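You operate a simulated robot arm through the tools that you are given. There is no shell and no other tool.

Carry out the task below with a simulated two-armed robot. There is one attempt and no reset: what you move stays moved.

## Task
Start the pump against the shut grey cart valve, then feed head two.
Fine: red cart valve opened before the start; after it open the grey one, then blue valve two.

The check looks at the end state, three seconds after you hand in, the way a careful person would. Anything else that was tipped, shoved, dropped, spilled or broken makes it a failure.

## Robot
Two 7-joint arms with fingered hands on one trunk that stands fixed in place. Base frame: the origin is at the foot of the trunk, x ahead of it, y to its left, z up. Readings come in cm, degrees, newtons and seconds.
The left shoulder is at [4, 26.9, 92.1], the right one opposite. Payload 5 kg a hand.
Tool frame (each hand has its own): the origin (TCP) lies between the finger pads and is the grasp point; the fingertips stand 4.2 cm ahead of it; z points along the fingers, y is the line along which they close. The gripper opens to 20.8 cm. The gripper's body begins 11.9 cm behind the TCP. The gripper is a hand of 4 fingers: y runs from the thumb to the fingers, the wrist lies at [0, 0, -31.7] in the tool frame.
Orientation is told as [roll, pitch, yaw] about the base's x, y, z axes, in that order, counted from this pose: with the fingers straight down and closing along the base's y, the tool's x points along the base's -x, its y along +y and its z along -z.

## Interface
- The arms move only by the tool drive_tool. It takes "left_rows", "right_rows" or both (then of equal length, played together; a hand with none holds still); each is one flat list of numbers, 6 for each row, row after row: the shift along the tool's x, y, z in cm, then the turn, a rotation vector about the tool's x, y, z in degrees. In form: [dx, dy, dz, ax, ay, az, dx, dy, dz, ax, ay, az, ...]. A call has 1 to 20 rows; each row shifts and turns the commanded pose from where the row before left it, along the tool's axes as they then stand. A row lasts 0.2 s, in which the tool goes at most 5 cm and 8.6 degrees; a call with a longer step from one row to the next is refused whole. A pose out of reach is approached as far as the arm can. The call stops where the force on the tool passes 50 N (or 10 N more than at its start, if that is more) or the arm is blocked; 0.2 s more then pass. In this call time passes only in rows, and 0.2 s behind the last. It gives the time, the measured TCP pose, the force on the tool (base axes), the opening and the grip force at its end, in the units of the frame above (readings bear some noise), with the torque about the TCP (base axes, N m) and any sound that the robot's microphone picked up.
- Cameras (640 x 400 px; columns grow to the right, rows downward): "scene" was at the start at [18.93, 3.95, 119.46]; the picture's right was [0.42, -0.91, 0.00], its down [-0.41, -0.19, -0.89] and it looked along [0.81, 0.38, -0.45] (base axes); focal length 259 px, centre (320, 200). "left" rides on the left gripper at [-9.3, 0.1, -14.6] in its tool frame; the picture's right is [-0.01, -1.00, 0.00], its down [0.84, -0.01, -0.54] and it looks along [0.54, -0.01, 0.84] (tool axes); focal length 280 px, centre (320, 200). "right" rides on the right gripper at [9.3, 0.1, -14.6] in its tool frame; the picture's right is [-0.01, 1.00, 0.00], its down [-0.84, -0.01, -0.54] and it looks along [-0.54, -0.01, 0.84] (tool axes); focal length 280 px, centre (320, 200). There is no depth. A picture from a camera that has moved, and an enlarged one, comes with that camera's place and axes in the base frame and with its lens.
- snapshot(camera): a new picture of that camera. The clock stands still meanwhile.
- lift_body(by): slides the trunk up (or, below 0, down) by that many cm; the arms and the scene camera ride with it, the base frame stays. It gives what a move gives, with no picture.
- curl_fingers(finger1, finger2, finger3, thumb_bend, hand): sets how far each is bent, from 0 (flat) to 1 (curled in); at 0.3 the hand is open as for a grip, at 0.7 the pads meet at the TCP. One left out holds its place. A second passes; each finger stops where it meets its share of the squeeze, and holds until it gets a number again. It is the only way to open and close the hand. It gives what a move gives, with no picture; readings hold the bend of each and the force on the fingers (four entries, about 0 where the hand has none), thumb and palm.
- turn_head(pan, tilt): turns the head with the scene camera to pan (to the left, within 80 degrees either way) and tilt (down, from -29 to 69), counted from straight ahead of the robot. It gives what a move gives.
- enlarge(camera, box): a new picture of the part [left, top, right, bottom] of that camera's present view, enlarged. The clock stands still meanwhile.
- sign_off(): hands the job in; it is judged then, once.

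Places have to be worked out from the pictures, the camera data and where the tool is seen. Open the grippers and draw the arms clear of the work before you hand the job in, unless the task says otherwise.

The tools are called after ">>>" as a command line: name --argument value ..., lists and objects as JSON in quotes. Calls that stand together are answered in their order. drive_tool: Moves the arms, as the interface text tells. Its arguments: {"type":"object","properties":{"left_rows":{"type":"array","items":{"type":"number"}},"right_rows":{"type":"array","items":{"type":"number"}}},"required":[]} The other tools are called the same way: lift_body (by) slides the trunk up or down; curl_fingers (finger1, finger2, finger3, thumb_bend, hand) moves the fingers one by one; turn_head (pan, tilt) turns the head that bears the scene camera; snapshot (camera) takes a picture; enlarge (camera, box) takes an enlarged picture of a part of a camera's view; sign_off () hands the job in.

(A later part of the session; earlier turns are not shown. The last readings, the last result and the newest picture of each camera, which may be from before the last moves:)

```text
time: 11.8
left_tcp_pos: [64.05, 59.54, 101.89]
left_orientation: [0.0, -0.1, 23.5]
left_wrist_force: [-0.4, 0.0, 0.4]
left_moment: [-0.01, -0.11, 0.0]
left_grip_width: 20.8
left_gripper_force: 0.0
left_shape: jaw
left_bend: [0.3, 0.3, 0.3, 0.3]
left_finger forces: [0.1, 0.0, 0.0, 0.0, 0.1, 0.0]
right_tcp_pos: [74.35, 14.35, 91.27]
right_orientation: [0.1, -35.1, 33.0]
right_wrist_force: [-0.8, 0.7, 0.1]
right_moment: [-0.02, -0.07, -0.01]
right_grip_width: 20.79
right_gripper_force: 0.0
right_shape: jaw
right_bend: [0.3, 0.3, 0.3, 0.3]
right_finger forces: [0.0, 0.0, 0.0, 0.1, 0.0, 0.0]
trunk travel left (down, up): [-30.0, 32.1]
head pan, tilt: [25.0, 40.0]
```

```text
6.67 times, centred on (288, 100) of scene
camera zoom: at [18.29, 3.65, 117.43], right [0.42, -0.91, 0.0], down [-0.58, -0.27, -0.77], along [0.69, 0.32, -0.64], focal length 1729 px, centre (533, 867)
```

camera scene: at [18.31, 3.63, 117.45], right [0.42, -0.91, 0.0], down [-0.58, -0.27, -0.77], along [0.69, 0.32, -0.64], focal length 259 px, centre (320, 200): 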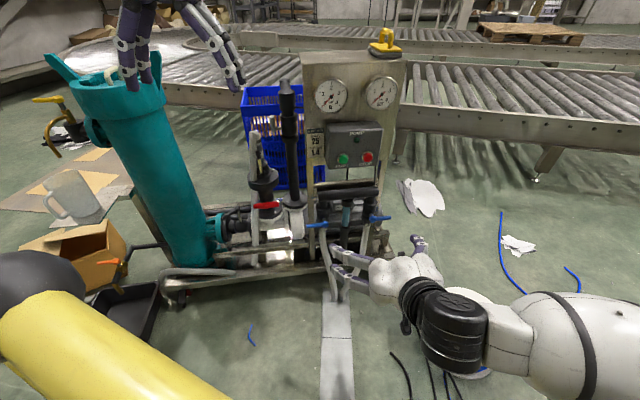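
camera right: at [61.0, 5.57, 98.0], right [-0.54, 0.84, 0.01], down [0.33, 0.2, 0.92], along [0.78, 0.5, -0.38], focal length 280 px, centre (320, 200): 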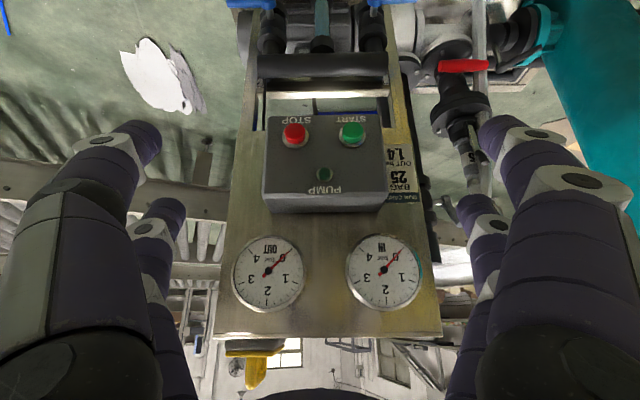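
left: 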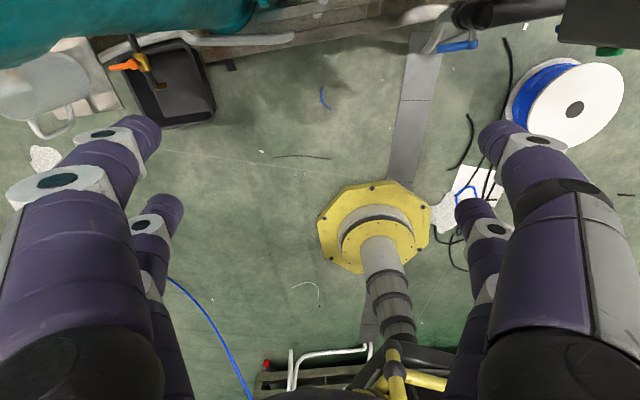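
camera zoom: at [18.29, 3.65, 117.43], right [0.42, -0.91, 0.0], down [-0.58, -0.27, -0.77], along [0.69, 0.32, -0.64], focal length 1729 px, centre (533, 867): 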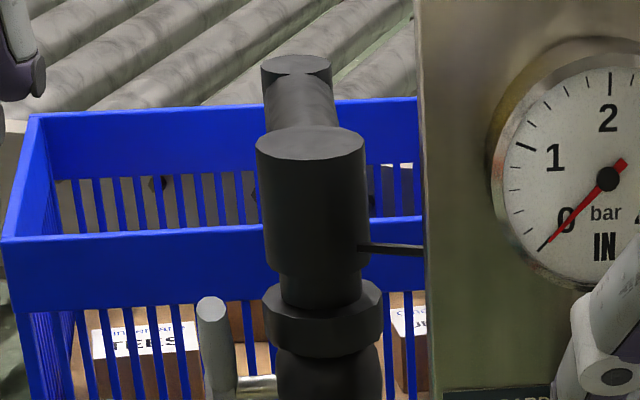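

Left plate reads "1", right plate reads "2", so blue valve two is the right-hand blue one (shut: horizontal handle). Stereo suggests the grey handle is tilted only ~30–40° from vertical, so it may be partly open; I swing the left hand to look at the grey and red valves from the left.

>>> drive_tool --left_rows '[2.85, 3.97, 0, 0, 0, 0, 0, 0, 0, 0, 0, 7.25, 0, 0, 0, 0, 0, 7.25, 0, 0, 0, 0, 0, 7.25, 0, 0, 0, 0, 0, 7.25, 0, 0, 0, 0, 0, 7.25, 0, 0, 0, 0, 0, 7.25, 0, 0, 0, 0, -8.2, 0, 0, 0, 0, 0, -8.2, 0, 0, 0, 0, 0, -8.2, 0, 0, 0, 0, 0, -8.2, 0, 0, 0, 0, 0, -8.2, 0, 0, 0, 0, 0, -8.2, 0, 0, 0, 0, 0, -8.2, 0, 0, 0, 0, 0, -8.2, 0, 0, 0, 0, 0, -8.2, 0, 0, 0, 0, 0, -8.2, 0, 0, 0, 0, 0, -8.0, 0]'

>>> snapshot --camera "left"

>>> snapshot --camera "scene"

```text
time: 15.6
left_tcp_pos: [60.0, 61.98, 101.78]
left_orientation: [161.8, -89.9, 178.3]
left_wrist_force: [-0.2, 0.5, 1.5]
left_moment: [0.03, 0.06, 0.05]
left_grip_width: 20.81
left_gripper_force: 0.0
left_shape: jaw
left_bend: [0.3, 0.3, 0.3, 0.3]
left_finger forces: [0.0, 0.0, 0.0, 0.0, 0.1, 0.0]
right_tcp_pos: [74.45, 14.29, 91.21]
right_orientation: [0.1, -35.0, 33.1]
right_wrist_force: [0.0, 0.5, -0.2]
right_moment: [0.0, 0.0, 0.0]
right_grip_width: 20.78
right_gripper_force: 0.0
right_shape: jaw
right_bend: [0.3, 0.3, 0.3, 0.3]
right_finger forces: [0.0, 0.0, 0.0, 0.1, 0.0, 0.0]
trunk travel left (down, up): [-30.0, 32.1]
head pan, tilt: [25.0, 40.0]
```

```text
taken
camera left: at [46.3, 67.21, 111.24], right [-0.34, -0.94, 0.01], down [-0.51, 0.17, -0.84], along [0.79, -0.29, -0.54], focal length 280 px, centre (320, 200)
```

left: 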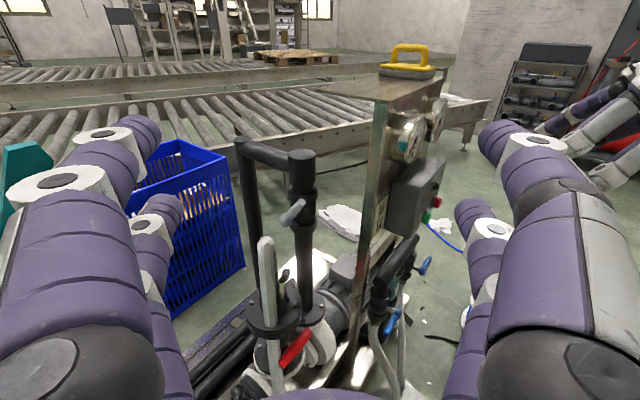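

```text
taken
camera scene: at [18.32, 3.67, 117.42], right [0.42, -0.91, 0.0], down [-0.58, -0.27, -0.77], along [0.69, 0.32, -0.64], focal length 259 px, centre (320, 200)
```

scene: 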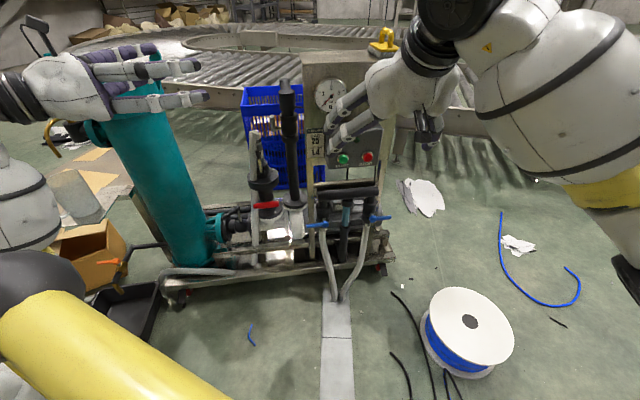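

Excellent angle: I zoom in on the grey handle and the red valve.

>>> enlarge --camera "left" --box '[230, 130, 350, 280]'

>>> enlarge --camera "left" --box '[230, 230, 350, 400]'

>>> enlarge --camera "left" --box '[340, 80, 470, 250]'

```text
2.67 times, centred on (290, 205) of left
camera zoom: at [46.3, 67.21, 111.24], right [-0.34, -0.94, 0.01], down [-0.51, 0.17, -0.84], along [0.79, -0.29, -0.54], focal length 748 px, centre (400, 187)
```

zoom: 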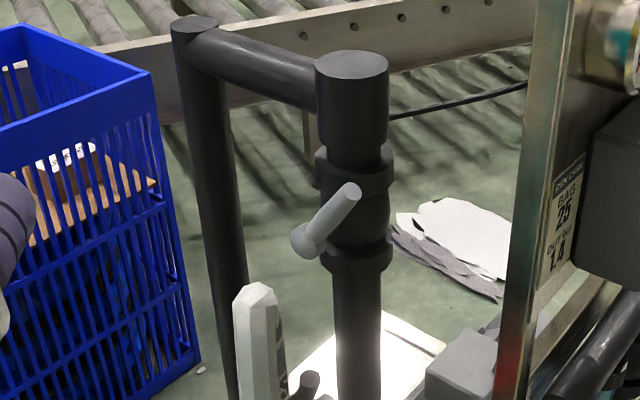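

```text
2.35 times, centred on (290, 315) of left
camera zoom: at [46.3, 67.21, 111.24], right [-0.34, -0.94, 0.01], down [-0.51, 0.17, -0.84], along [0.79, -0.29, -0.54], focal length 660 px, centre (391, -71)
```

zoom: 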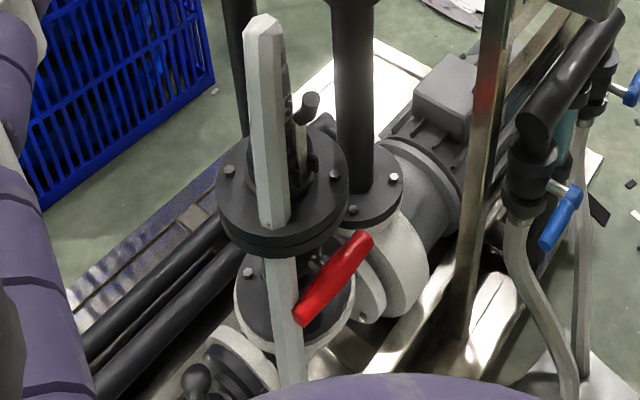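

```text
2.35 times, centred on (405, 165) of left
camera zoom: at [46.3, 67.21, 111.24], right [-0.34, -0.94, 0.01], down [-0.51, 0.17, -0.84], along [0.79, -0.29, -0.54], focal length 660 px, centre (120, 282)
```

zoom: 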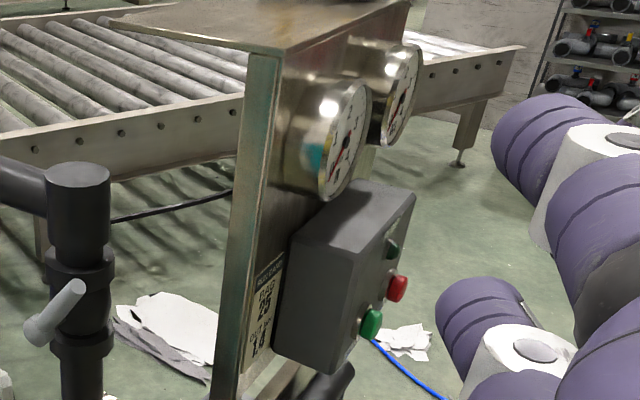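

The grey handle is clearly part-open (≈34° from the pipe axis). I zoom further to understand the red handle's pivot and the geometry around it.

>>> enlarge --camera "left" --box '[262, 310, 342, 380]'

>>> enlarge --camera "right" --box '[420, 40, 516, 100]'

>>> enlarge --camera "scene" --box '[230, 170, 326, 230]'

>>> enlarge --camera "scene" --box '[240, 120, 320, 170]'

```text
5.71 times, centred on (302, 345) of left
camera zoom: at [46.3, 67.21, 111.24], right [-0.34, -0.94, 0.01], down [-0.51, 0.17, -0.84], along [0.79, -0.29, -0.54], focal length 1602 px, centre (423, -629)
```

zoom: 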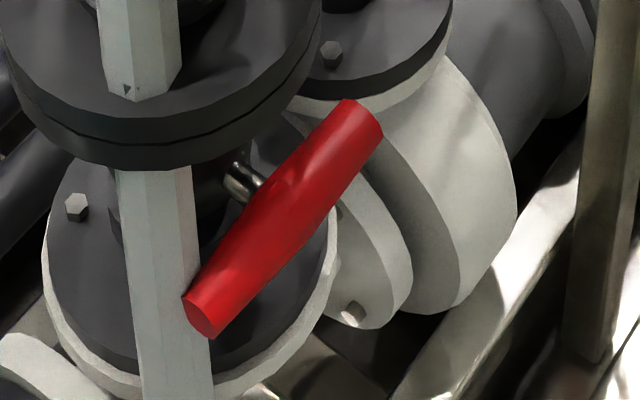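

```text
6.67 times, centred on (468, 70) of right
camera zoom: at [61.03, 5.56, 97.96], right [-0.54, 0.84, 0.01], down [0.33, 0.2, 0.92], along [0.78, 0.5, -0.38], focal length 1869 px, centre (-667, 1067)
```

zoom: 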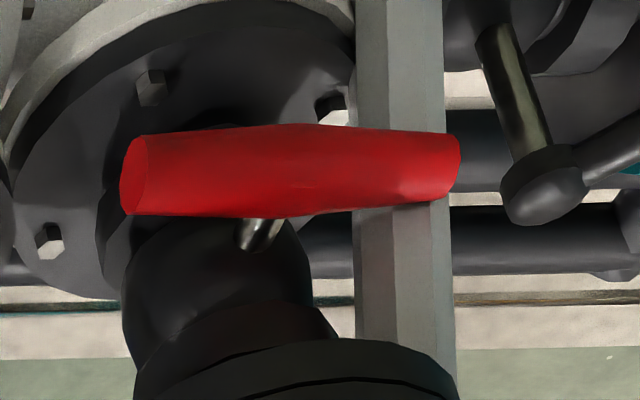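

```text
6.67 times, centred on (278, 200) of scene
camera zoom: at [18.32, 3.67, 117.42], right [0.42, -0.91, 0.0], down [-0.58, -0.27, -0.77], along [0.69, 0.32, -0.64], focal length 1729 px, centre (600, 200)
```

zoom: 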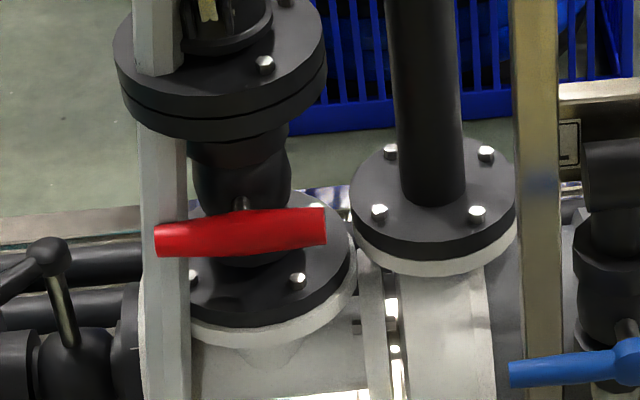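

```text
8.00 times, centred on (280, 145) of scene
camera zoom: at [18.32, 3.67, 117.42], right [0.42, -0.91, 0.0], down [-0.58, -0.27, -0.77], along [0.69, 0.32, -0.64], focal length 2075 px, centre (640, 640)
```

zoom: 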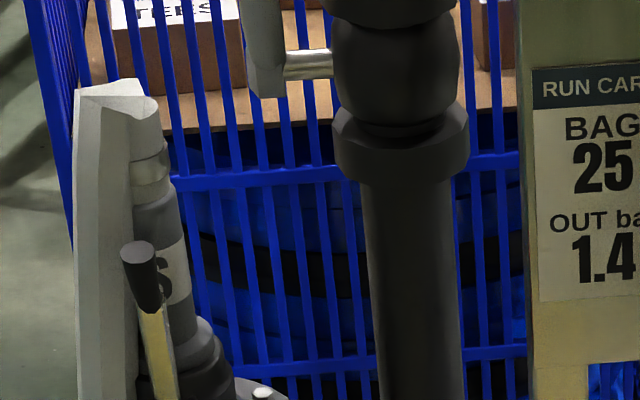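

The red handle is a symmetric bar pivoting at its middle (≈ cart depth 102, z 45.5), horizontal = shut; grey sits part-open. Before touching anything I shape the left hand into a pointer and see what it looks like.

>>> curl_fingers --hand "left" --finger1 0.7 --finger2 0.7 --finger3 0.7 --thumb_bend 0.7

>>> snapshot --camera "left"

>>> enlarge --camera "scene" --box '[0, 0, 240, 150]'

```text
time: 16.6
left_tcp_pos: [60.13, 61.94, 101.92]
left_orientation: [135.1, -90.0, -155.1]
left_wrist_force: [-0.1, 0.3, 0.8]
left_moment: [-0.05, 0.0, 0.0]
left_grip_width: 1.09
left_gripper_force: 0.2
left_shape: fingers
left_bend: [0.7, 0.7, 0.7, 0.7]
left_finger forces: [0.0, 0.0, 0.0, 0.0, 0.1, 0.0]
right_tcp_pos: [74.5, 14.3, 91.21]
right_orientation: [0.0, -35.0, 33.1]
right_wrist_force: [0.5, -0.4, 0.3]
right_moment: [0.01, 0.0, 0.04]
right_grip_width: 20.83
right_gripper_force: 0.0
right_shape: jaw
right_bend: [0.3, 0.3, 0.3, 0.3]
right_finger forces: [0.0, 0.0, 0.1, 0.1, 0.1, 0.0]
trunk travel left (down, up): [-30.0, 32.1]
head pan, tilt: [25.0, 40.0]
```

```text
taken
camera left: at [46.39, 67.17, 111.24], right [-0.34, -0.94, 0.01], down [-0.51, 0.17, -0.84], along [0.79, -0.3, -0.54], focal length 280 px, centre (320, 200)
```

left: 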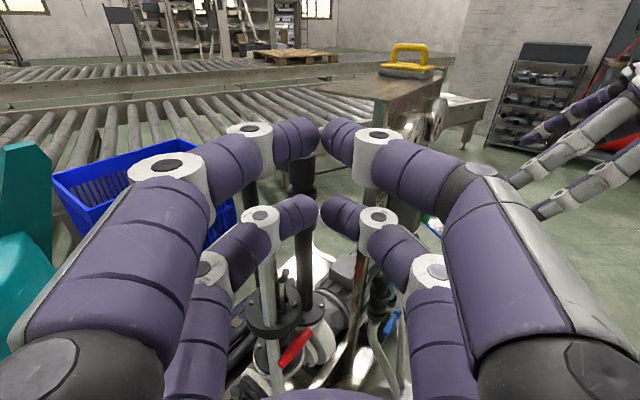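

```text
2.67 times, centred on (120, 75) of scene
camera zoom: at [18.34, 3.66, 117.42], right [0.42, -0.91, 0.0], down [-0.58, -0.27, -0.77], along [0.69, 0.32, -0.64], focal length 692 px, centre (853, 533)
```

zoom: 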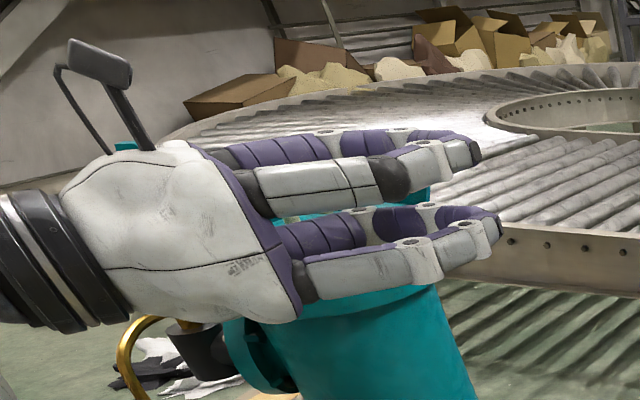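

The hand has two opposed finger pairs (at tool x ≈ ±2.7). For red I plan to straddle the bar with both pairs and roll the hand like a wrench. First I turn the left hand square to the cart (yaw 33°) and roll it 90°, high up and clear.

>>> drive_tool --left_rows '[0, 0, -2, -7.57, 0, 0, 0, 0, -2, -7.57, 0, 0, 0, 0, 0, -7.57, 0, 0, 0, 0, 0, -7.57, 0, 0, 0, 0, 0, -7.57, 0, 0, 0, 0, 0, -7.57, 0, 0, 0, 0, 0, -7.57, 0, 0, 0, 0, 0, 0, 0, 8.18, 0, 0, 0, 0, 0, 8.18, 0, 0, 0, 0, 0, 8.18, 0, 0, 0, 0, 0, 8.18, 0, 0, 0, 0, 0, 8.18, 0, 0, 0, 0, 0, 8.18, 0, 0, 0, 0, 0, 8.18, 0, 0, 0, 0, 0, 8.18, 0, 0, 0, 0, 0, 8.18, 0, 0, 0, 0, 0, 8.18, 0, 0, 0, 0, 0, 8.18]'

>>> curl_fingers --hand "left" --finger1 0.58 --finger2 0.58 --finger3 0.58 --thumb_bend 0.58

>>> snapshot --camera "left"

>>> snapshot --camera "scene"

```text
time: 20.4
left_tcp_pos: [61.99, 69.23, 104.66]
left_orientation: [89.9, 0.1, -57.1]
left_wrist_force: [0.1, 0.0, 0.3]
left_moment: [-0.02, 0.04, 0.03]
left_grip_width: 1.08
left_gripper_force: 0.1
left_shape: fingers
left_bend: [0.7, 0.7, 0.7, 0.7]
left_finger forces: [0.0, 0.0, 0.0, 0.1, 0.0, 0.0]
left hand out of reach, approached as far as the arm can: row 3, 4, 5, 6
right_tcp_pos: [74.55, 14.33, 91.26]
right_orientation: [0.0, -34.9, 33.0]
right_wrist_force: [0.4, -0.1, -0.6]
right_moment: [-0.03, -0.03, 0.05]
right_grip_width: 20.8
right_gripper_force: 0.0
right_shape: jaw
right_bend: [0.3, 0.3, 0.3, 0.3]
right_finger forces: [0.0, 0.1, 0.1, 0.1, 0.1, 0.0]
trunk travel left (down, up): [-30.0, 32.1]
head pan, tilt: [25.0, 40.0]
```

```text
time: 21.4
left_tcp_pos: [62.06, 69.23, 104.66]
left_orientation: [90.0, 0.0, -57.0]
left_wrist_force: [-0.1, -0.2, 0.4]
left_moment: [0.0, 0.05, 0.02]
left_grip_width: 7.55
left_gripper_force: 0.1
left_shape: fingers
left_bend: [0.57, 0.57, 0.57, 0.57]
left_finger forces: [0.1, 0.1, 0.0, 0.1, 0.0, 0.1]
right_tcp_pos: [74.43, 14.34, 91.24]
right_orientation: [0.0, -35.0, 33.0]
right_wrist_force: [-0.2, -0.1, -1.3]
right_moment: [0.0, -0.02, -0.02]
right_grip_width: 20.81
right_gripper_force: 0.0
right_shape: jaw
right_bend: [0.3, 0.3, 0.3, 0.3]
right_finger forces: [0.1, 0.0, 0.0, 0.0, 0.0, 0.1]
trunk travel left (down, up): [-30.0, 32.1]
head pan, tilt: [25.0, 40.0]
```

```text
taken
camera left: at [54.88, 53.48, 104.87], right [0.01, -0.01, -1.0], down [-0.91, 0.41, -0.01], along [0.41, 0.91, -0.01], focal length 280 px, centre (320, 200)
```

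left: 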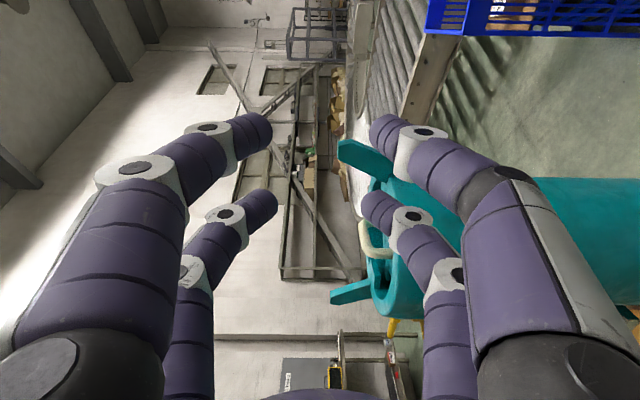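

```text
taken
camera scene: at [18.34, 3.66, 117.42], right [0.42, -0.91, 0.0], down [-0.58, -0.27, -0.77], along [0.69, 0.32, -0.64], focal length 259 px, centre (320, 200)
```

scene: 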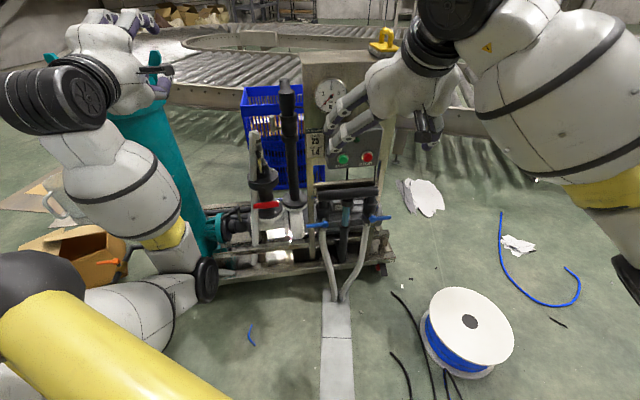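

The hand ended at (62,69,105) squared to the cart and rolled (a mid-path reach limit shifted it). I now move it back and right, away from the filter, then partway down in front of the cart, checking as I go.

>>> drive_tool --left_rows '[-4, 0, -2.5, 0, 0, 0, -4, 0, -2.5, 0, 0, 0, -4, 0, -2.5, 0, 0, 0, -4, 0, -2.5, 0, 0, 0, -4, 0, -2.5, 0, 0, 0, 0, -4.8, 0, 0, 0, 0, 0, -4.8, 0, 0, 0, 0, 0, -4.8, 0, 0, 0, 0, 0, -4.8, 0, 0, 0, 0, 0, -4.8, 0, 0, 0, 0]'

>>> snapshot --camera "left"

>>> snapshot --camera "scene"

```text
time: 23.6
left_tcp_pos: [67.36, 46.74, 83.04]
left_orientation: [91.1, 0.9, -56.7]
left_wrist_force: [0.1, -1.2, 0.6]
left_moment: [-0.04, 0.09, 0.09]
left_grip_width: 7.59
left_gripper_force: 0.0
left_shape: fingers
left_bend: [0.57, 0.57, 0.57, 0.57]
left_finger forces: [0.1, 0.0, 0.0, 0.0, 0.0, 0.0]
left hand out of reach, approached as far as the arm can: row 1, 2, 3, 6, 7
right_tcp_pos: [74.52, 14.17, 91.29]
right_orientation: [0.1, -35.0, 32.9]
right_wrist_force: [0.1, -1.2, 0.3]
right_moment: [0.15, 0.1, 0.09]
right_grip_width: 20.8
right_gripper_force: 0.0
right_shape: jaw
right_bend: [0.3, 0.3, 0.3, 0.3]
right_finger forces: [0.0, 0.1, 0.0, 0.0, 0.0, 0.0]
trunk travel left (down, up): [-30.0, 32.1]
head pan, tilt: [25.0, 40.0]
```

```text
taken
camera left: at [60.34, 30.95, 82.7], right [0.01, 0.01, -1.0], down [-0.91, 0.41, -0.01], along [0.41, 0.91, 0.02], focal length 280 px, centre (320, 200)
```

left: 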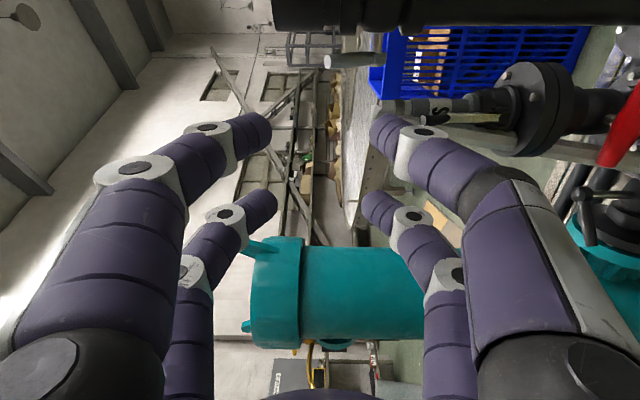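

```text
taken
camera scene: at [18.37, 3.61, 117.42], right [0.42, -0.91, 0.0], down [-0.58, -0.27, -0.77], along [0.69, 0.32, -0.64], focal length 259 px, centre (320, 200)
```

scene: 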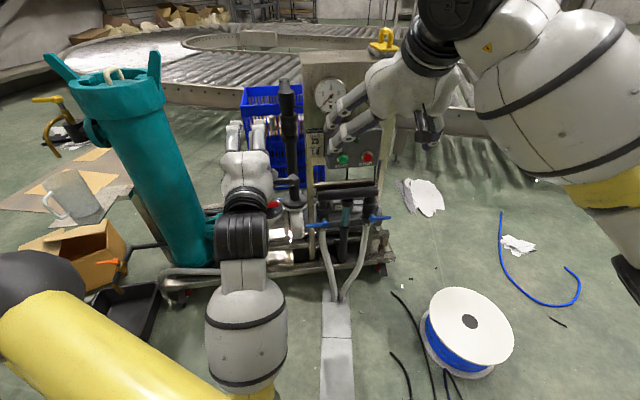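

The left hand is now in front of the cart at about depth 82, z 83, with the arm well configured. I lower it to red valve height, staying ~15 cm in front of the bar.

>>> drive_tool --left_rows '[0.4, -4.7, 0, 0, 0, 0, 0.4, -4.7, 0, 0, 0, 0, 0.4, -4.7, 0, 0, 0, 0, 0.4, -4.7, 0, 0, 0, 0, 0, -4.7, 0, 0, 0, 0, 0, -4.7, 0, 0, 0, 0, 0, -4.7, 0, 0, 0, 0, 0, -4.7, 0, 0, 0, 0]'

>>> snapshot --camera "left"

>>> snapshot --camera "scene"

>>> snapshot --camera "right"

```text
time: 25.4
left_tcp_pos: [66.58, 47.62, 44.97]
left_orientation: [90.4, 0.4, -57.3]
left_wrist_force: [-0.2, -0.8, 1.4]
left_moment: [-0.14, 0.17, 0.01]
left_grip_width: 7.6
left_gripper_force: 0.1
left_shape: fingers
left_bend: [0.57, 0.57, 0.57, 0.57]
left_finger forces: [0.0, 0.0, 0.1, 0.0, 0.0, 0.0]
right_tcp_pos: [74.64, 14.18, 91.29]
right_orientation: [0.0, -35.0, 33.0]
right_wrist_force: [0.5, -1.1, -0.2]
right_moment: [0.12, 0.03, 0.05]
right_grip_width: 20.78
right_gripper_force: 0.0
right_shape: jaw
right_bend: [0.3, 0.3, 0.3, 0.3]
right_finger forces: [0.0, 0.0, 0.0, 0.1, 0.0, 0.0]
trunk travel left (down, up): [-30.0, 32.1]
head pan, tilt: [25.0, 40.0]
```

```text
taken
camera left: at [59.41, 31.9, 44.98], right [0.01, 0.0, -1.0], down [-0.91, 0.42, -0.01], along [0.42, 0.91, 0.0], focal length 280 px, centre (320, 200)
```

left: 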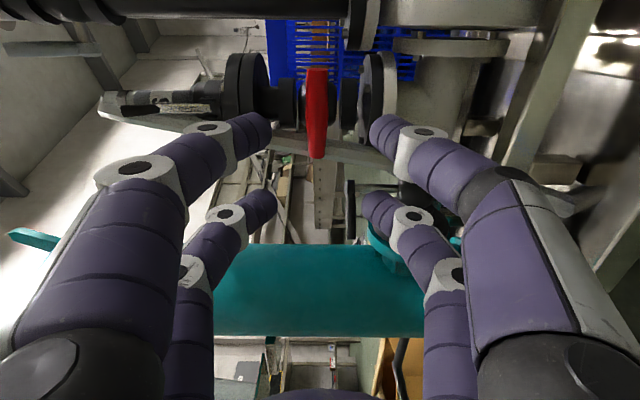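

```text
taken
camera scene: at [18.35, 3.59, 117.41], right [0.42, -0.91, 0.0], down [-0.58, -0.27, -0.77], along [0.69, 0.32, -0.64], focal length 259 px, centre (320, 200)
```

scene: 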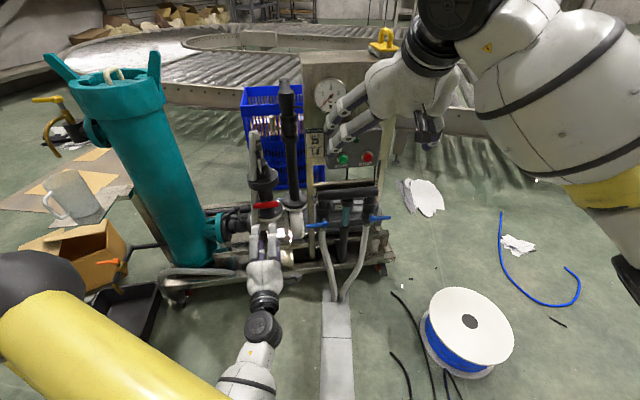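

```text
taken
camera right: at [61.05, 5.45, 97.95], right [-0.53, 0.84, 0.01], down [0.33, 0.2, 0.92], along [0.78, 0.5, -0.38], focal length 280 px, centre (320, 200)
```

right: 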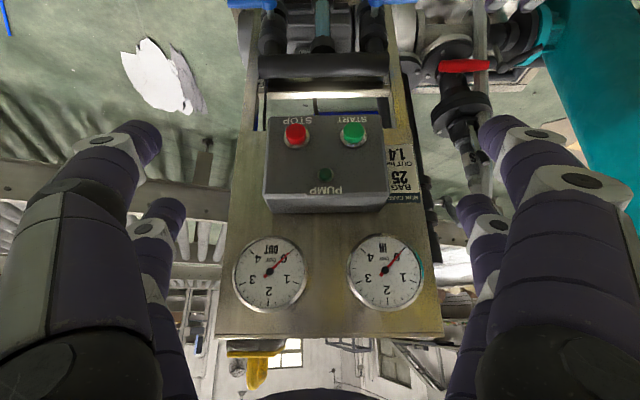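

The view matches my model: bar centred between finger sides, midpoint ≈ (depth 101.8, c_r −4.35, z 45.5). I narrow the fingers to ~5 cm, then advance so just the tips straddle the bar (TCP depth ≈97.4).

>>> curl_fingers --hand "left" --finger1 0.62 --finger2 0.62 --finger3 0.62 --thumb_bend 0.62

>>> drive_tool --left_rows '[0.65, 0.5, 4, 0, 0, 0, 0, 0, 4, 0, 0, 0, 0, 0, 3, 0, 0, 0]'

>>> snapshot --camera "left"

>>> enlarge --camera "scene" --box '[220, 160, 316, 220]'

```text
time: 26.4
left_tcp_pos: [66.39, 47.7, 44.76]
left_orientation: [90.3, 0.3, -57.2]
left_wrist_force: [0.2, 0.4, 0.7]
left_moment: [-0.01, 0.01, 0.02]
left_grip_width: 5.06
left_gripper_force: 0.0
left_shape: fingers
left_bend: [0.62, 0.62, 0.62, 0.62]
left_finger forces: [0.0, 0.0, 0.0, 0.0, 0.0, 0.0]
right_tcp_pos: [74.48, 14.11, 91.23]
right_orientation: [0.1, -35.0, 33.0]
right_wrist_force: [-0.4, 0.5, -0.4]
right_moment: [0.0, 0.0, -0.01]
right_grip_width: 20.78
right_gripper_force: 0.1
right_shape: jaw
right_bend: [0.3, 0.3, 0.3, 0.3]
right_finger forces: [0.1, 0.0, 0.1, 0.0, 0.1, 0.0]
trunk travel left (down, up): [-30.0, 32.1]
head pan, tilt: [25.0, 40.0]
```

```text
time: 27.2
left_tcp_pos: [75.34, 54.06, 45.01]
left_orientation: [90.0, 0.0, -57.0]
left_wrist_force: [0.0, 1.3, 0.3]
left_moment: [0.04, 0.03, -0.08]
left_grip_width: 5.0
left_gripper_force: 0.1
left_shape: fingers
left_bend: [0.62, 0.62, 0.62, 0.62]
left_finger forces: [0.0, 0.1, 0.0, 0.0, 0.0, 0.1]
right_tcp_pos: [74.48, 14.35, 91.23]
right_orientation: [0.0, -35.1, 32.9]
right_wrist_force: [-0.6, -0.2, 0.1]
right_moment: [0.01, -0.11, 0.02]
right_grip_width: 20.77
right_gripper_force: 0.1
right_shape: jaw
right_bend: [0.3, 0.3, 0.3, 0.3]
right_finger forces: [0.0, 0.1, 0.0, 0.0, 0.0, 0.0]
trunk travel left (down, up): [-30.0, 32.1]
head pan, tilt: [25.0, 40.0]
```

```text
taken
camera left: at [68.17, 38.26, 45.27], right [0.01, -0.01, -1.0], down [-0.91, 0.41, -0.01], along [0.41, 0.91, -0.01], focal length 280 px, centre (320, 200)
```

left: 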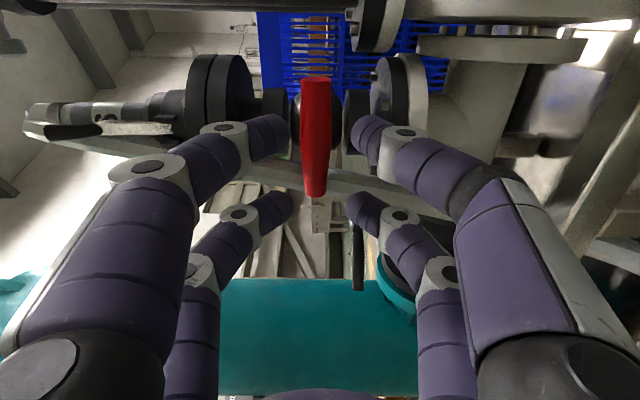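

```text
6.67 times, centred on (268, 190) of scene
camera zoom: at [18.31, 3.64, 117.42], right [0.42, -0.91, 0.0], down [-0.58, -0.27, -0.77], along [0.69, 0.32, -0.64], focal length 1729 px, centre (667, 267)
```

zoom: 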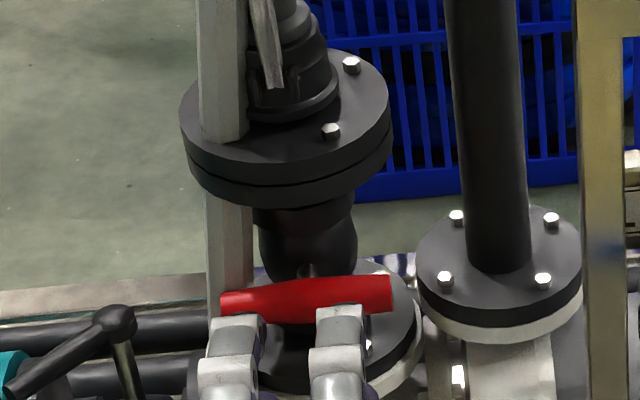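

TCP at depth 92.6, laterally on the bar's midpoint. I advance another 4.8 cm so the tips straddle the bar.

>>> drive_tool --left_rows '[0, 0.3, 1.6, 0, 0, 0, 0, 0, 1.6, 0, 0, 0, 0, 0, 1.6, 0, 0, 0]'

>>> snapshot --camera "left"

>>> enlarge --camera "scene" --box '[220, 160, 316, 220]'

>>> enlarge --camera "right" --box '[410, 0, 538, 80]'

```text
time: 28.0
left_tcp_pos: [79.39, 56.53, 45.57]
left_orientation: [90.1, -0.1, -57.0]
left_wrist_force: [-0.4, 0.1, -0.3]
left_moment: [-0.02, -0.03, -0.06]
left_grip_width: 5.02
left_gripper_force: 0.1
left_shape: fingers
left_bend: [0.62, 0.62, 0.62, 0.62]
left_finger forces: [0.0, 0.0, 0.0, 0.0, 0.1, 0.1]
right_tcp_pos: [74.45, 14.24, 91.2]
right_orientation: [0.0, -34.9, 33.0]
right_wrist_force: [-0.8, -0.4, 0.5]
right_moment: [0.05, 0.01, -0.01]
right_grip_width: 20.81
right_gripper_force: 0.1
right_shape: jaw
right_bend: [0.3, 0.3, 0.3, 0.3]
right_finger forces: [0.0, 0.0, 0.0, 0.1, 0.0, 0.0]
trunk travel left (down, up): [-30.0, 32.1]
head pan, tilt: [25.0, 40.0]
```

```text
taken
camera left: at [72.21, 40.8, 45.62], right [0.01, -0.01, -1.0], down [-0.91, 0.41, -0.01], along [0.41, 0.91, -0.01], focal length 280 px, centre (320, 200)
```

left: 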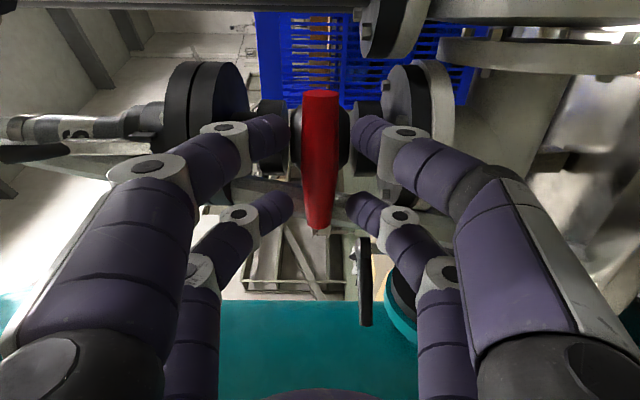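

```text
6.67 times, centred on (268, 190) of scene
camera zoom: at [18.32, 3.65, 117.43], right [0.42, -0.91, 0.0], down [-0.58, -0.27, -0.77], along [0.69, 0.32, -0.64], focal length 1729 px, centre (667, 267)
```

zoom: 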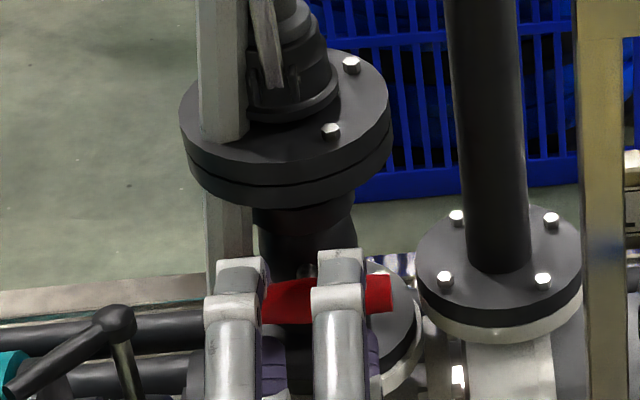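

```text
5.00 times, centred on (474, 40) of right
camera zoom: at [61.02, 5.52, 97.98], right [-0.54, 0.84, 0.01], down [0.33, 0.2, 0.92], along [0.78, 0.5, -0.38], focal length 1402 px, centre (-450, 1000)
```

zoom: 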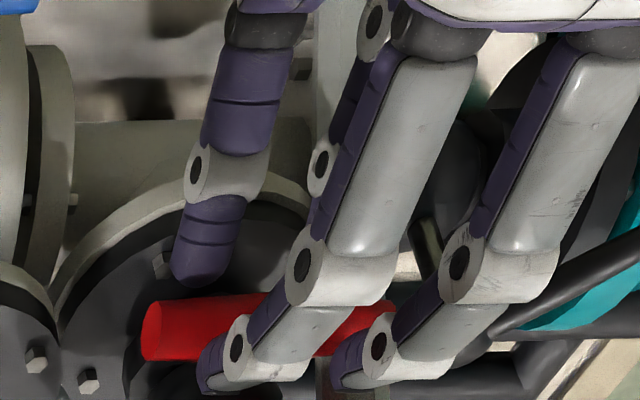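

The fingertips straddle the red bar with no contact force. I close the fingers to take up the slack and grip it.

>>> curl_fingers --hand "left" --finger1 0.68 --finger2 0.68 --finger3 0.68 --thumb_bend 0.68

>>> snapshot --camera "left"

```text
time: 29.0
left_tcp_pos: [79.41, 56.58, 45.48]
left_orientation: [90.0, 0.0, -57.0]
left_wrist_force: [0.2, 0.0, -0.2]
left_moment: [0.02, -0.02, -0.03]
left_grip_width: 2.55
left_gripper_force: 3.6
left_shape: fingers
left_bend: [0.67, 0.67, 0.67, 0.68]
left_finger forces: [1.7, 1.8, 1.7, 0.0, 2.0, 0.0]
right_tcp_pos: [74.52, 14.32, 91.18]
right_orientation: [0.0, -35.0, 33.0]
right_wrist_force: [0.6, 0.1, 0.2]
right_moment: [0.01, 0.01, 0.04]
right_grip_width: 20.8
right_gripper_force: 0.0
right_shape: jaw
right_bend: [0.3, 0.3, 0.3, 0.3]
right_finger forces: [0.0, 0.1, 0.0, 0.0, 0.1, 0.0]
trunk travel left (down, up): [-30.0, 32.1]
head pan, tilt: [25.0, 40.0]
```

```text
taken
camera left: at [72.22, 40.81, 45.62], right [0.01, -0.01, -1.0], down [-0.91, 0.41, -0.01], along [0.41, 0.91, -0.01], focal length 280 px, centre (320, 200)
```

left: 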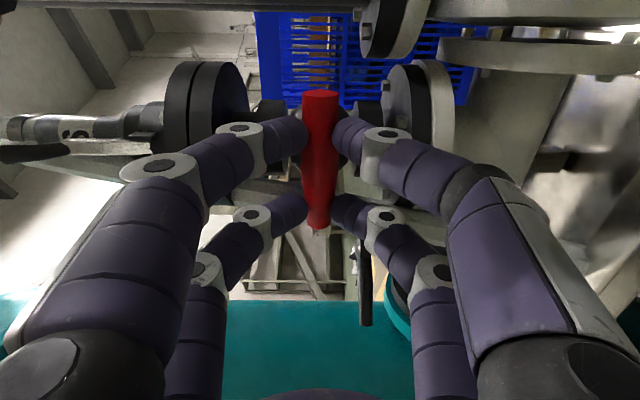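

Gripped lightly (3.6 N) and centred. I try turning counter-clockwise (seen from the robot) about 12° and watch the torque.

>>> drive_tool --left_rows '[0, 0, 0, 0, 0, -4, 0, 0, 0, 0, 0, -4, 0, 0, 0, 0, 0, -4]'

>>> snapshot --camera "left"

>>> enlarge --camera "scene" --box '[220, 160, 316, 220]'

```text
time: 29.8
left_tcp_pos: [79.1, 57.48, 45.25]
left_orientation: [90.6, -10.0, -57.7]
left_wrist_force: [-8.1, -25.8, 0.1]
left_moment: [0.0, 0.07, -0.68]
left_grip_width: 2.6
left_gripper_force: 12.3
left_shape: fingers
left_bend: [0.67, 0.66, 0.67, 0.68]
left_finger forces: [4.5, 5.5, 5.6, 0.0, 9.2, 0.1]
right_tcp_pos: [74.48, 14.05, 91.25]
right_orientation: [-0.1, -34.9, 33.0]
right_wrist_force: [1.2, 0.4, -0.4]
right_moment: [-0.07, -0.02, -0.02]
right_grip_width: 20.77
right_gripper_force: 0.1
right_shape: jaw
right_bend: [0.3, 0.3, 0.3, 0.3]
right_finger forces: [0.0, 0.0, 0.0, 0.0, 0.0, 0.0]
trunk travel left (down, up): [-30.0, 32.1]
head pan, tilt: [25.0, 40.0]
```

```text
taken
camera left: at [71.65, 41.93, 46.95], right [0.11, -0.15, -0.98], down [-0.9, 0.41, -0.16], along [0.43, 0.9, -0.09], focal length 280 px, centre (320, 200)
```

left: 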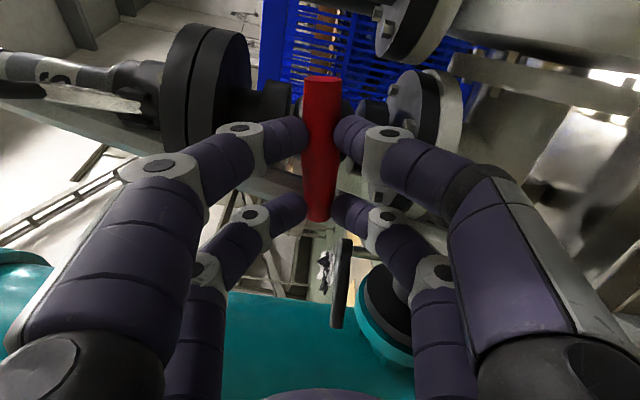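

```text
6.67 times, centred on (268, 190) of scene
camera zoom: at [18.34, 3.62, 117.42], right [0.42, -0.91, 0.0], down [-0.58, -0.27, -0.77], along [0.69, 0.32, -0.64], focal length 1729 px, centre (667, 267)
```

zoom: 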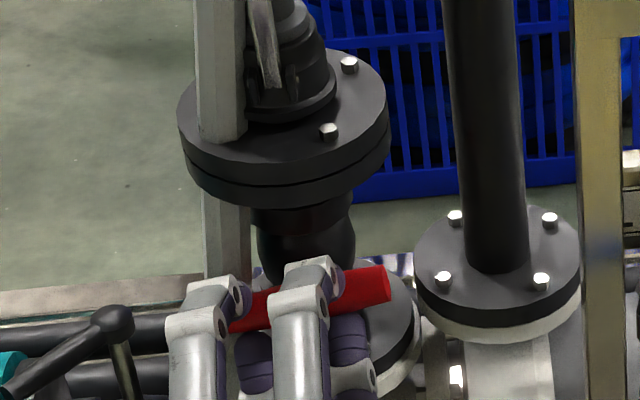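

The bar turned ~10° with the hand (low torque), but the hand drifted ~0.9 cm left along the bar with a 27 N side load. I pause with a null move to see whether it settles.

>>> drive_tool --left_rows '[0, 0, 0, 0, 0, 0]'

>>> enlarge --camera "right" --box '[410, 0, 538, 80]'

>>> snapshot --camera "scene"

```text
time: 30.2
left_tcp_pos: [79.03, 57.61, 45.34]
left_orientation: [90.7, -10.0, -57.6]
left_wrist_force: [-16.1, -37.0, -5.5]
left_moment: [-0.17, 0.33, -1.15]
left_grip_width: 2.6
left_gripper_force: 18.0
left_shape: fingers
left_bend: [0.67, 0.66, 0.66, 0.68]
left_finger forces: [5.0, 5.1, 7.9, 0.1, 17.6, 0.0]
right_tcp_pos: [74.42, 14.2, 91.29]
right_orientation: [0.0, -35.1, 33.0]
right_wrist_force: [-1.1, -1.1, 0.4]
right_moment: [-0.01, -0.02, -0.01]
right_grip_width: 20.79
right_gripper_force: 0.1
right_shape: jaw
right_bend: [0.3, 0.3, 0.3, 0.3]
right_finger forces: [0.1, 0.1, 0.0, 0.1, 0.0, 0.0]
trunk travel left (down, up): [-30.0, 32.1]
head pan, tilt: [25.0, 40.0]
```

```text
5.00 times, centred on (474, 40) of right
camera zoom: at [61.04, 5.44, 97.95], right [-0.53, 0.85, 0.01], down [0.33, 0.2, 0.92], along [0.78, 0.5, -0.38], focal length 1402 px, centre (-450, 1000)
```

zoom: 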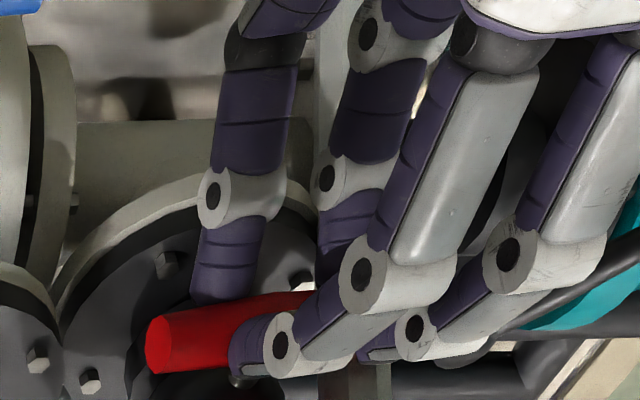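

```text
taken
camera scene: at [18.35, 3.59, 117.41], right [0.42, -0.91, 0.0], down [-0.58, -0.27, -0.77], along [0.69, 0.32, -0.64], focal length 259 px, centre (320, 200)
```

scene: 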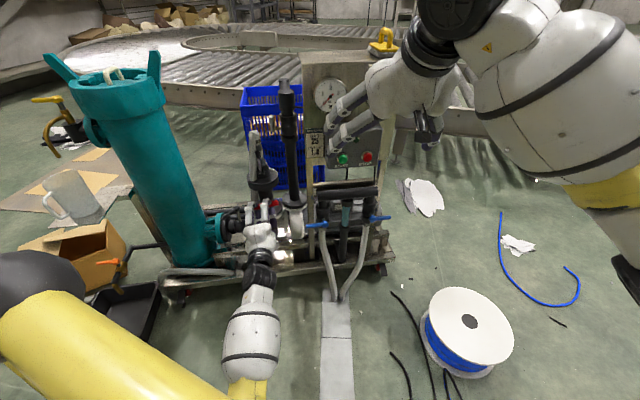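

The side load is growing (≈40 N) as the arm drifts left/forward, so I relieve it: small shift right and back, then re-read.

>>> drive_tool --left_rows '[-1.2, 0, -0.8, 0, 0, 0]'

>>> snapshot --camera "left"

```text
time: 30.7
left_tcp_pos: [79.01, 58.15, 45.52]
left_orientation: [90.9, -8.9, -56.9]
left_wrist_force: [-11.7, -24.3, -17.2]
left_moment: [-0.29, 0.9, -0.92]
left_grip_width: 3.04
left_gripper_force: 14.4
left_shape: fingers
left_bend: [0.68, 0.67, 0.65, 0.67]
left_finger forces: [0.6, 2.0, 6.4, 0.0, 20.1, 0.1]
right_tcp_pos: [74.46, 14.25, 91.25]
right_orientation: [0.0, -35.0, 33.1]
right_wrist_force: [0.0, 0.5, 0.4]
right_moment: [-0.06, 0.03, -0.03]
right_grip_width: 20.8
right_gripper_force: 0.1
right_shape: jaw
right_bend: [0.3, 0.3, 0.3, 0.3]
right_finger forces: [0.0, 0.0, 0.0, 0.1, 0.0, 0.0]
trunk travel left (down, up): [-30.0, 32.1]
head pan, tilt: [25.0, 40.0]
stopped in row 1 (left hand): the force on the tool passed its limit at 53 N (the readings are from after the stop); the commanded pose is now the measured one
```

```text
taken
camera left: at [71.78, 42.41, 47.01], right [0.11, -0.13, -0.99], down [-0.9, 0.4, -0.15], along [0.42, 0.91, -0.08], focal length 280 px, centre (320, 200)
```

left: 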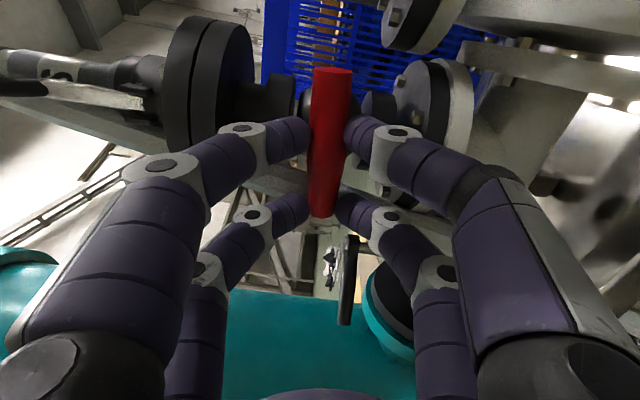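

The call stopped and the commanded pose reset to the measured one. I open the fingers to release the bar before re-planning.

>>> curl_fingers --hand "left" --finger1 0.6 --finger2 0.6 --finger3 0.6 --thumb_bend 0.6

>>> snapshot --camera "left"

>>> snapshot --camera "scene"

```text
time: 31.7
left_tcp_pos: [78.95, 58.2, 46.09]
left_orientation: [91.1, -9.1, -56.9]
left_wrist_force: [-0.4, 0.2, -1.1]
left_moment: [-0.04, 0.01, -0.03]
left_grip_width: 6.03
left_gripper_force: 0.0
left_shape: fingers
left_bend: [0.6, 0.6, 0.6, 0.6]
left_finger forces: [0.0, 0.0, 0.1, 0.0, 0.1, 0.0]
right_tcp_pos: [74.57, 14.29, 91.4]
right_orientation: [0.0, -35.1, 33.1]
right_wrist_force: [0.2, -0.1, 0.5]
right_moment: [0.0, -0.03, -0.04]
right_grip_width: 20.83
right_gripper_force: 0.1
right_shape: jaw
right_bend: [0.3, 0.3, 0.3, 0.3]
right_finger forces: [0.0, 0.0, 0.0, 0.1, 0.0, 0.0]
trunk travel left (down, up): [-30.0, 32.1]
head pan, tilt: [25.0, 40.0]
```

```text
taken
camera left: at [71.79, 42.47, 47.38], right [0.11, -0.13, -0.99], down [-0.9, 0.4, -0.15], along [0.41, 0.91, -0.08], focal length 280 px, centre (320, 200)
```

left: 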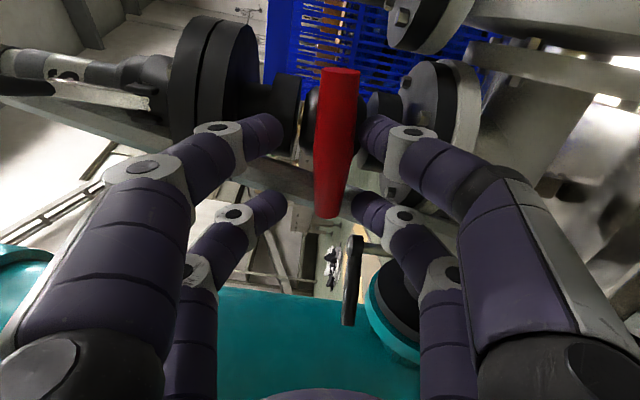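

```text
taken
camera scene: at [18.34, 3.66, 117.42], right [0.42, -0.91, 0.0], down [-0.58, -0.27, -0.77], along [0.69, 0.32, -0.64], focal length 259 px, centre (320, 200)
```

scene: 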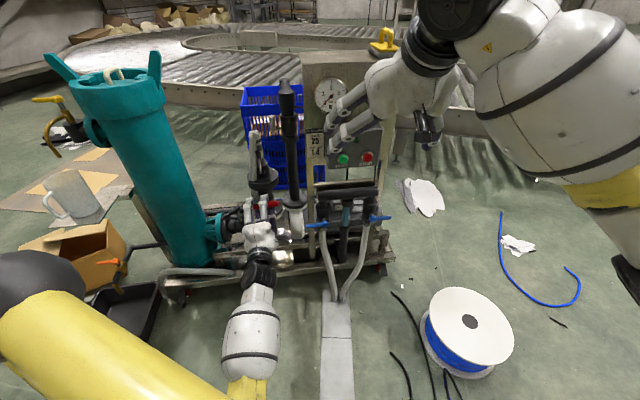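

Released with zero force; the bar turned roughly 8–10° counter-clockwise and nothing else moved. I back out to free space and test how the arm tracks a pure roll there.

>>> drive_tool --left_rows '[0, 0, -3, 0, 0, 0, 0, 0, -4.5, 0, 0, 0, 0, 0, -4.5, 0, 0, 0]'

>>> drive_tool --left_rows '[0, 0, 0, 0, 0, -4, 0, 0, 0, 0, 0, -4, 0, 0, 0, 0, 0, -4]'

>>> drive_tool --left_rows '[0, 0, 0, 0, 0, 0]'

>>> enlarge --camera "scene" --box '[220, 160, 316, 220]'

```text
time: 32.7
left_tcp_pos: [69.54, 53.41, 47.53]
left_orientation: [93.4, -7.4, -57.3]
left_wrist_force: [-0.9, 0.4, -0.2]
left_moment: [-0.05, -0.01, -0.04]
left_grip_width: 6.03
left_gripper_force: 0.2
left_shape: fingers
left_bend: [0.6, 0.6, 0.6, 0.6]
left_finger forces: [0.0, 0.0, 0.0, 0.0, 0.0, 0.1]
right_tcp_pos: [74.48, 14.3, 91.31]
right_orientation: [0.1, -35.0, 33.0]
right_wrist_force: [-0.2, 1.2, 0.6]
right_moment: [-0.02, 0.0, -0.05]
right_grip_width: 20.81
right_gripper_force: 0.0
right_shape: jaw
right_bend: [0.3, 0.3, 0.3, 0.3]
right_finger forces: [0.0, 0.0, 0.0, 0.1, 0.0, 0.0]
trunk travel left (down, up): [-30.0, 32.1]
head pan, tilt: [25.0, 40.0]
stopped in row 3 (left hand): the arm was blocked; the commanded pose is now the measured one
```

```text
time: 33.5
left_tcp_pos: [69.51, 53.17, 47.57]
left_orientation: [93.4, -19.5, -58.0]
left_wrist_force: [0.3, -1.0, -0.5]
left_moment: [-0.01, 0.0, 0.03]
left_grip_width: 6.0
left_gripper_force: 0.0
left_shape: fingers
left_bend: [0.6, 0.6, 0.6, 0.6]
left_finger forces: [0.0, 0.1, 0.0, 0.0, 0.1, 0.1]
right_tcp_pos: [74.47, 14.22, 91.35]
right_orientation: [0.0, -35.0, 33.0]
right_wrist_force: [0.6, 0.1, 0.6]
right_moment: [0.03, -0.01, 0.0]
right_grip_width: 20.79
right_gripper_force: 0.1
right_shape: jaw
right_bend: [0.3, 0.3, 0.3, 0.3]
right_finger forces: [0.0, 0.0, 0.0, 0.0, 0.1, 0.0]
trunk travel left (down, up): [-30.0, 32.1]
head pan, tilt: [25.0, 40.0]
```

```text
time: 33.9
left_tcp_pos: [69.57, 53.18, 47.49]
left_orientation: [93.5, -19.6, -57.9]
left_wrist_force: [0.8, 0.0, 0.7]
left_moment: [0.01, 0.01, 0.01]
left_grip_width: 6.02
left_gripper_force: 0.0
left_shape: fingers
left_bend: [0.6, 0.6, 0.6, 0.6]
left_finger forces: [0.0, 0.0, 0.0, 0.1, 0.0, 0.1]
right_tcp_pos: [74.53, 14.28, 91.3]
right_orientation: [0.0, -35.1, 32.9]
right_wrist_force: [-0.2, 0.2, 0.1]
right_moment: [0.03, 0.03, 0.01]
right_grip_width: 20.81
right_gripper_force: 0.0
right_shape: jaw
right_bend: [0.3, 0.3, 0.3, 0.3]
right_finger forces: [0.0, 0.0, 0.0, 0.0, 0.0, 0.0]
trunk travel left (down, up): [-30.0, 32.1]
head pan, tilt: [25.0, 40.0]
```

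```text
6.67 times, centred on (268, 190) of scene
camera zoom: at [18.34, 3.66, 117.42], right [0.42, -0.91, 0.0], down [-0.58, -0.27, -0.77], along [0.69, 0.32, -0.64], focal length 1729 px, centre (667, 267)
```

zoom: 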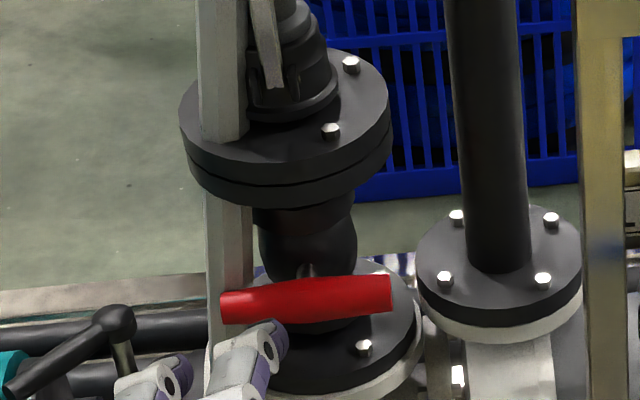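

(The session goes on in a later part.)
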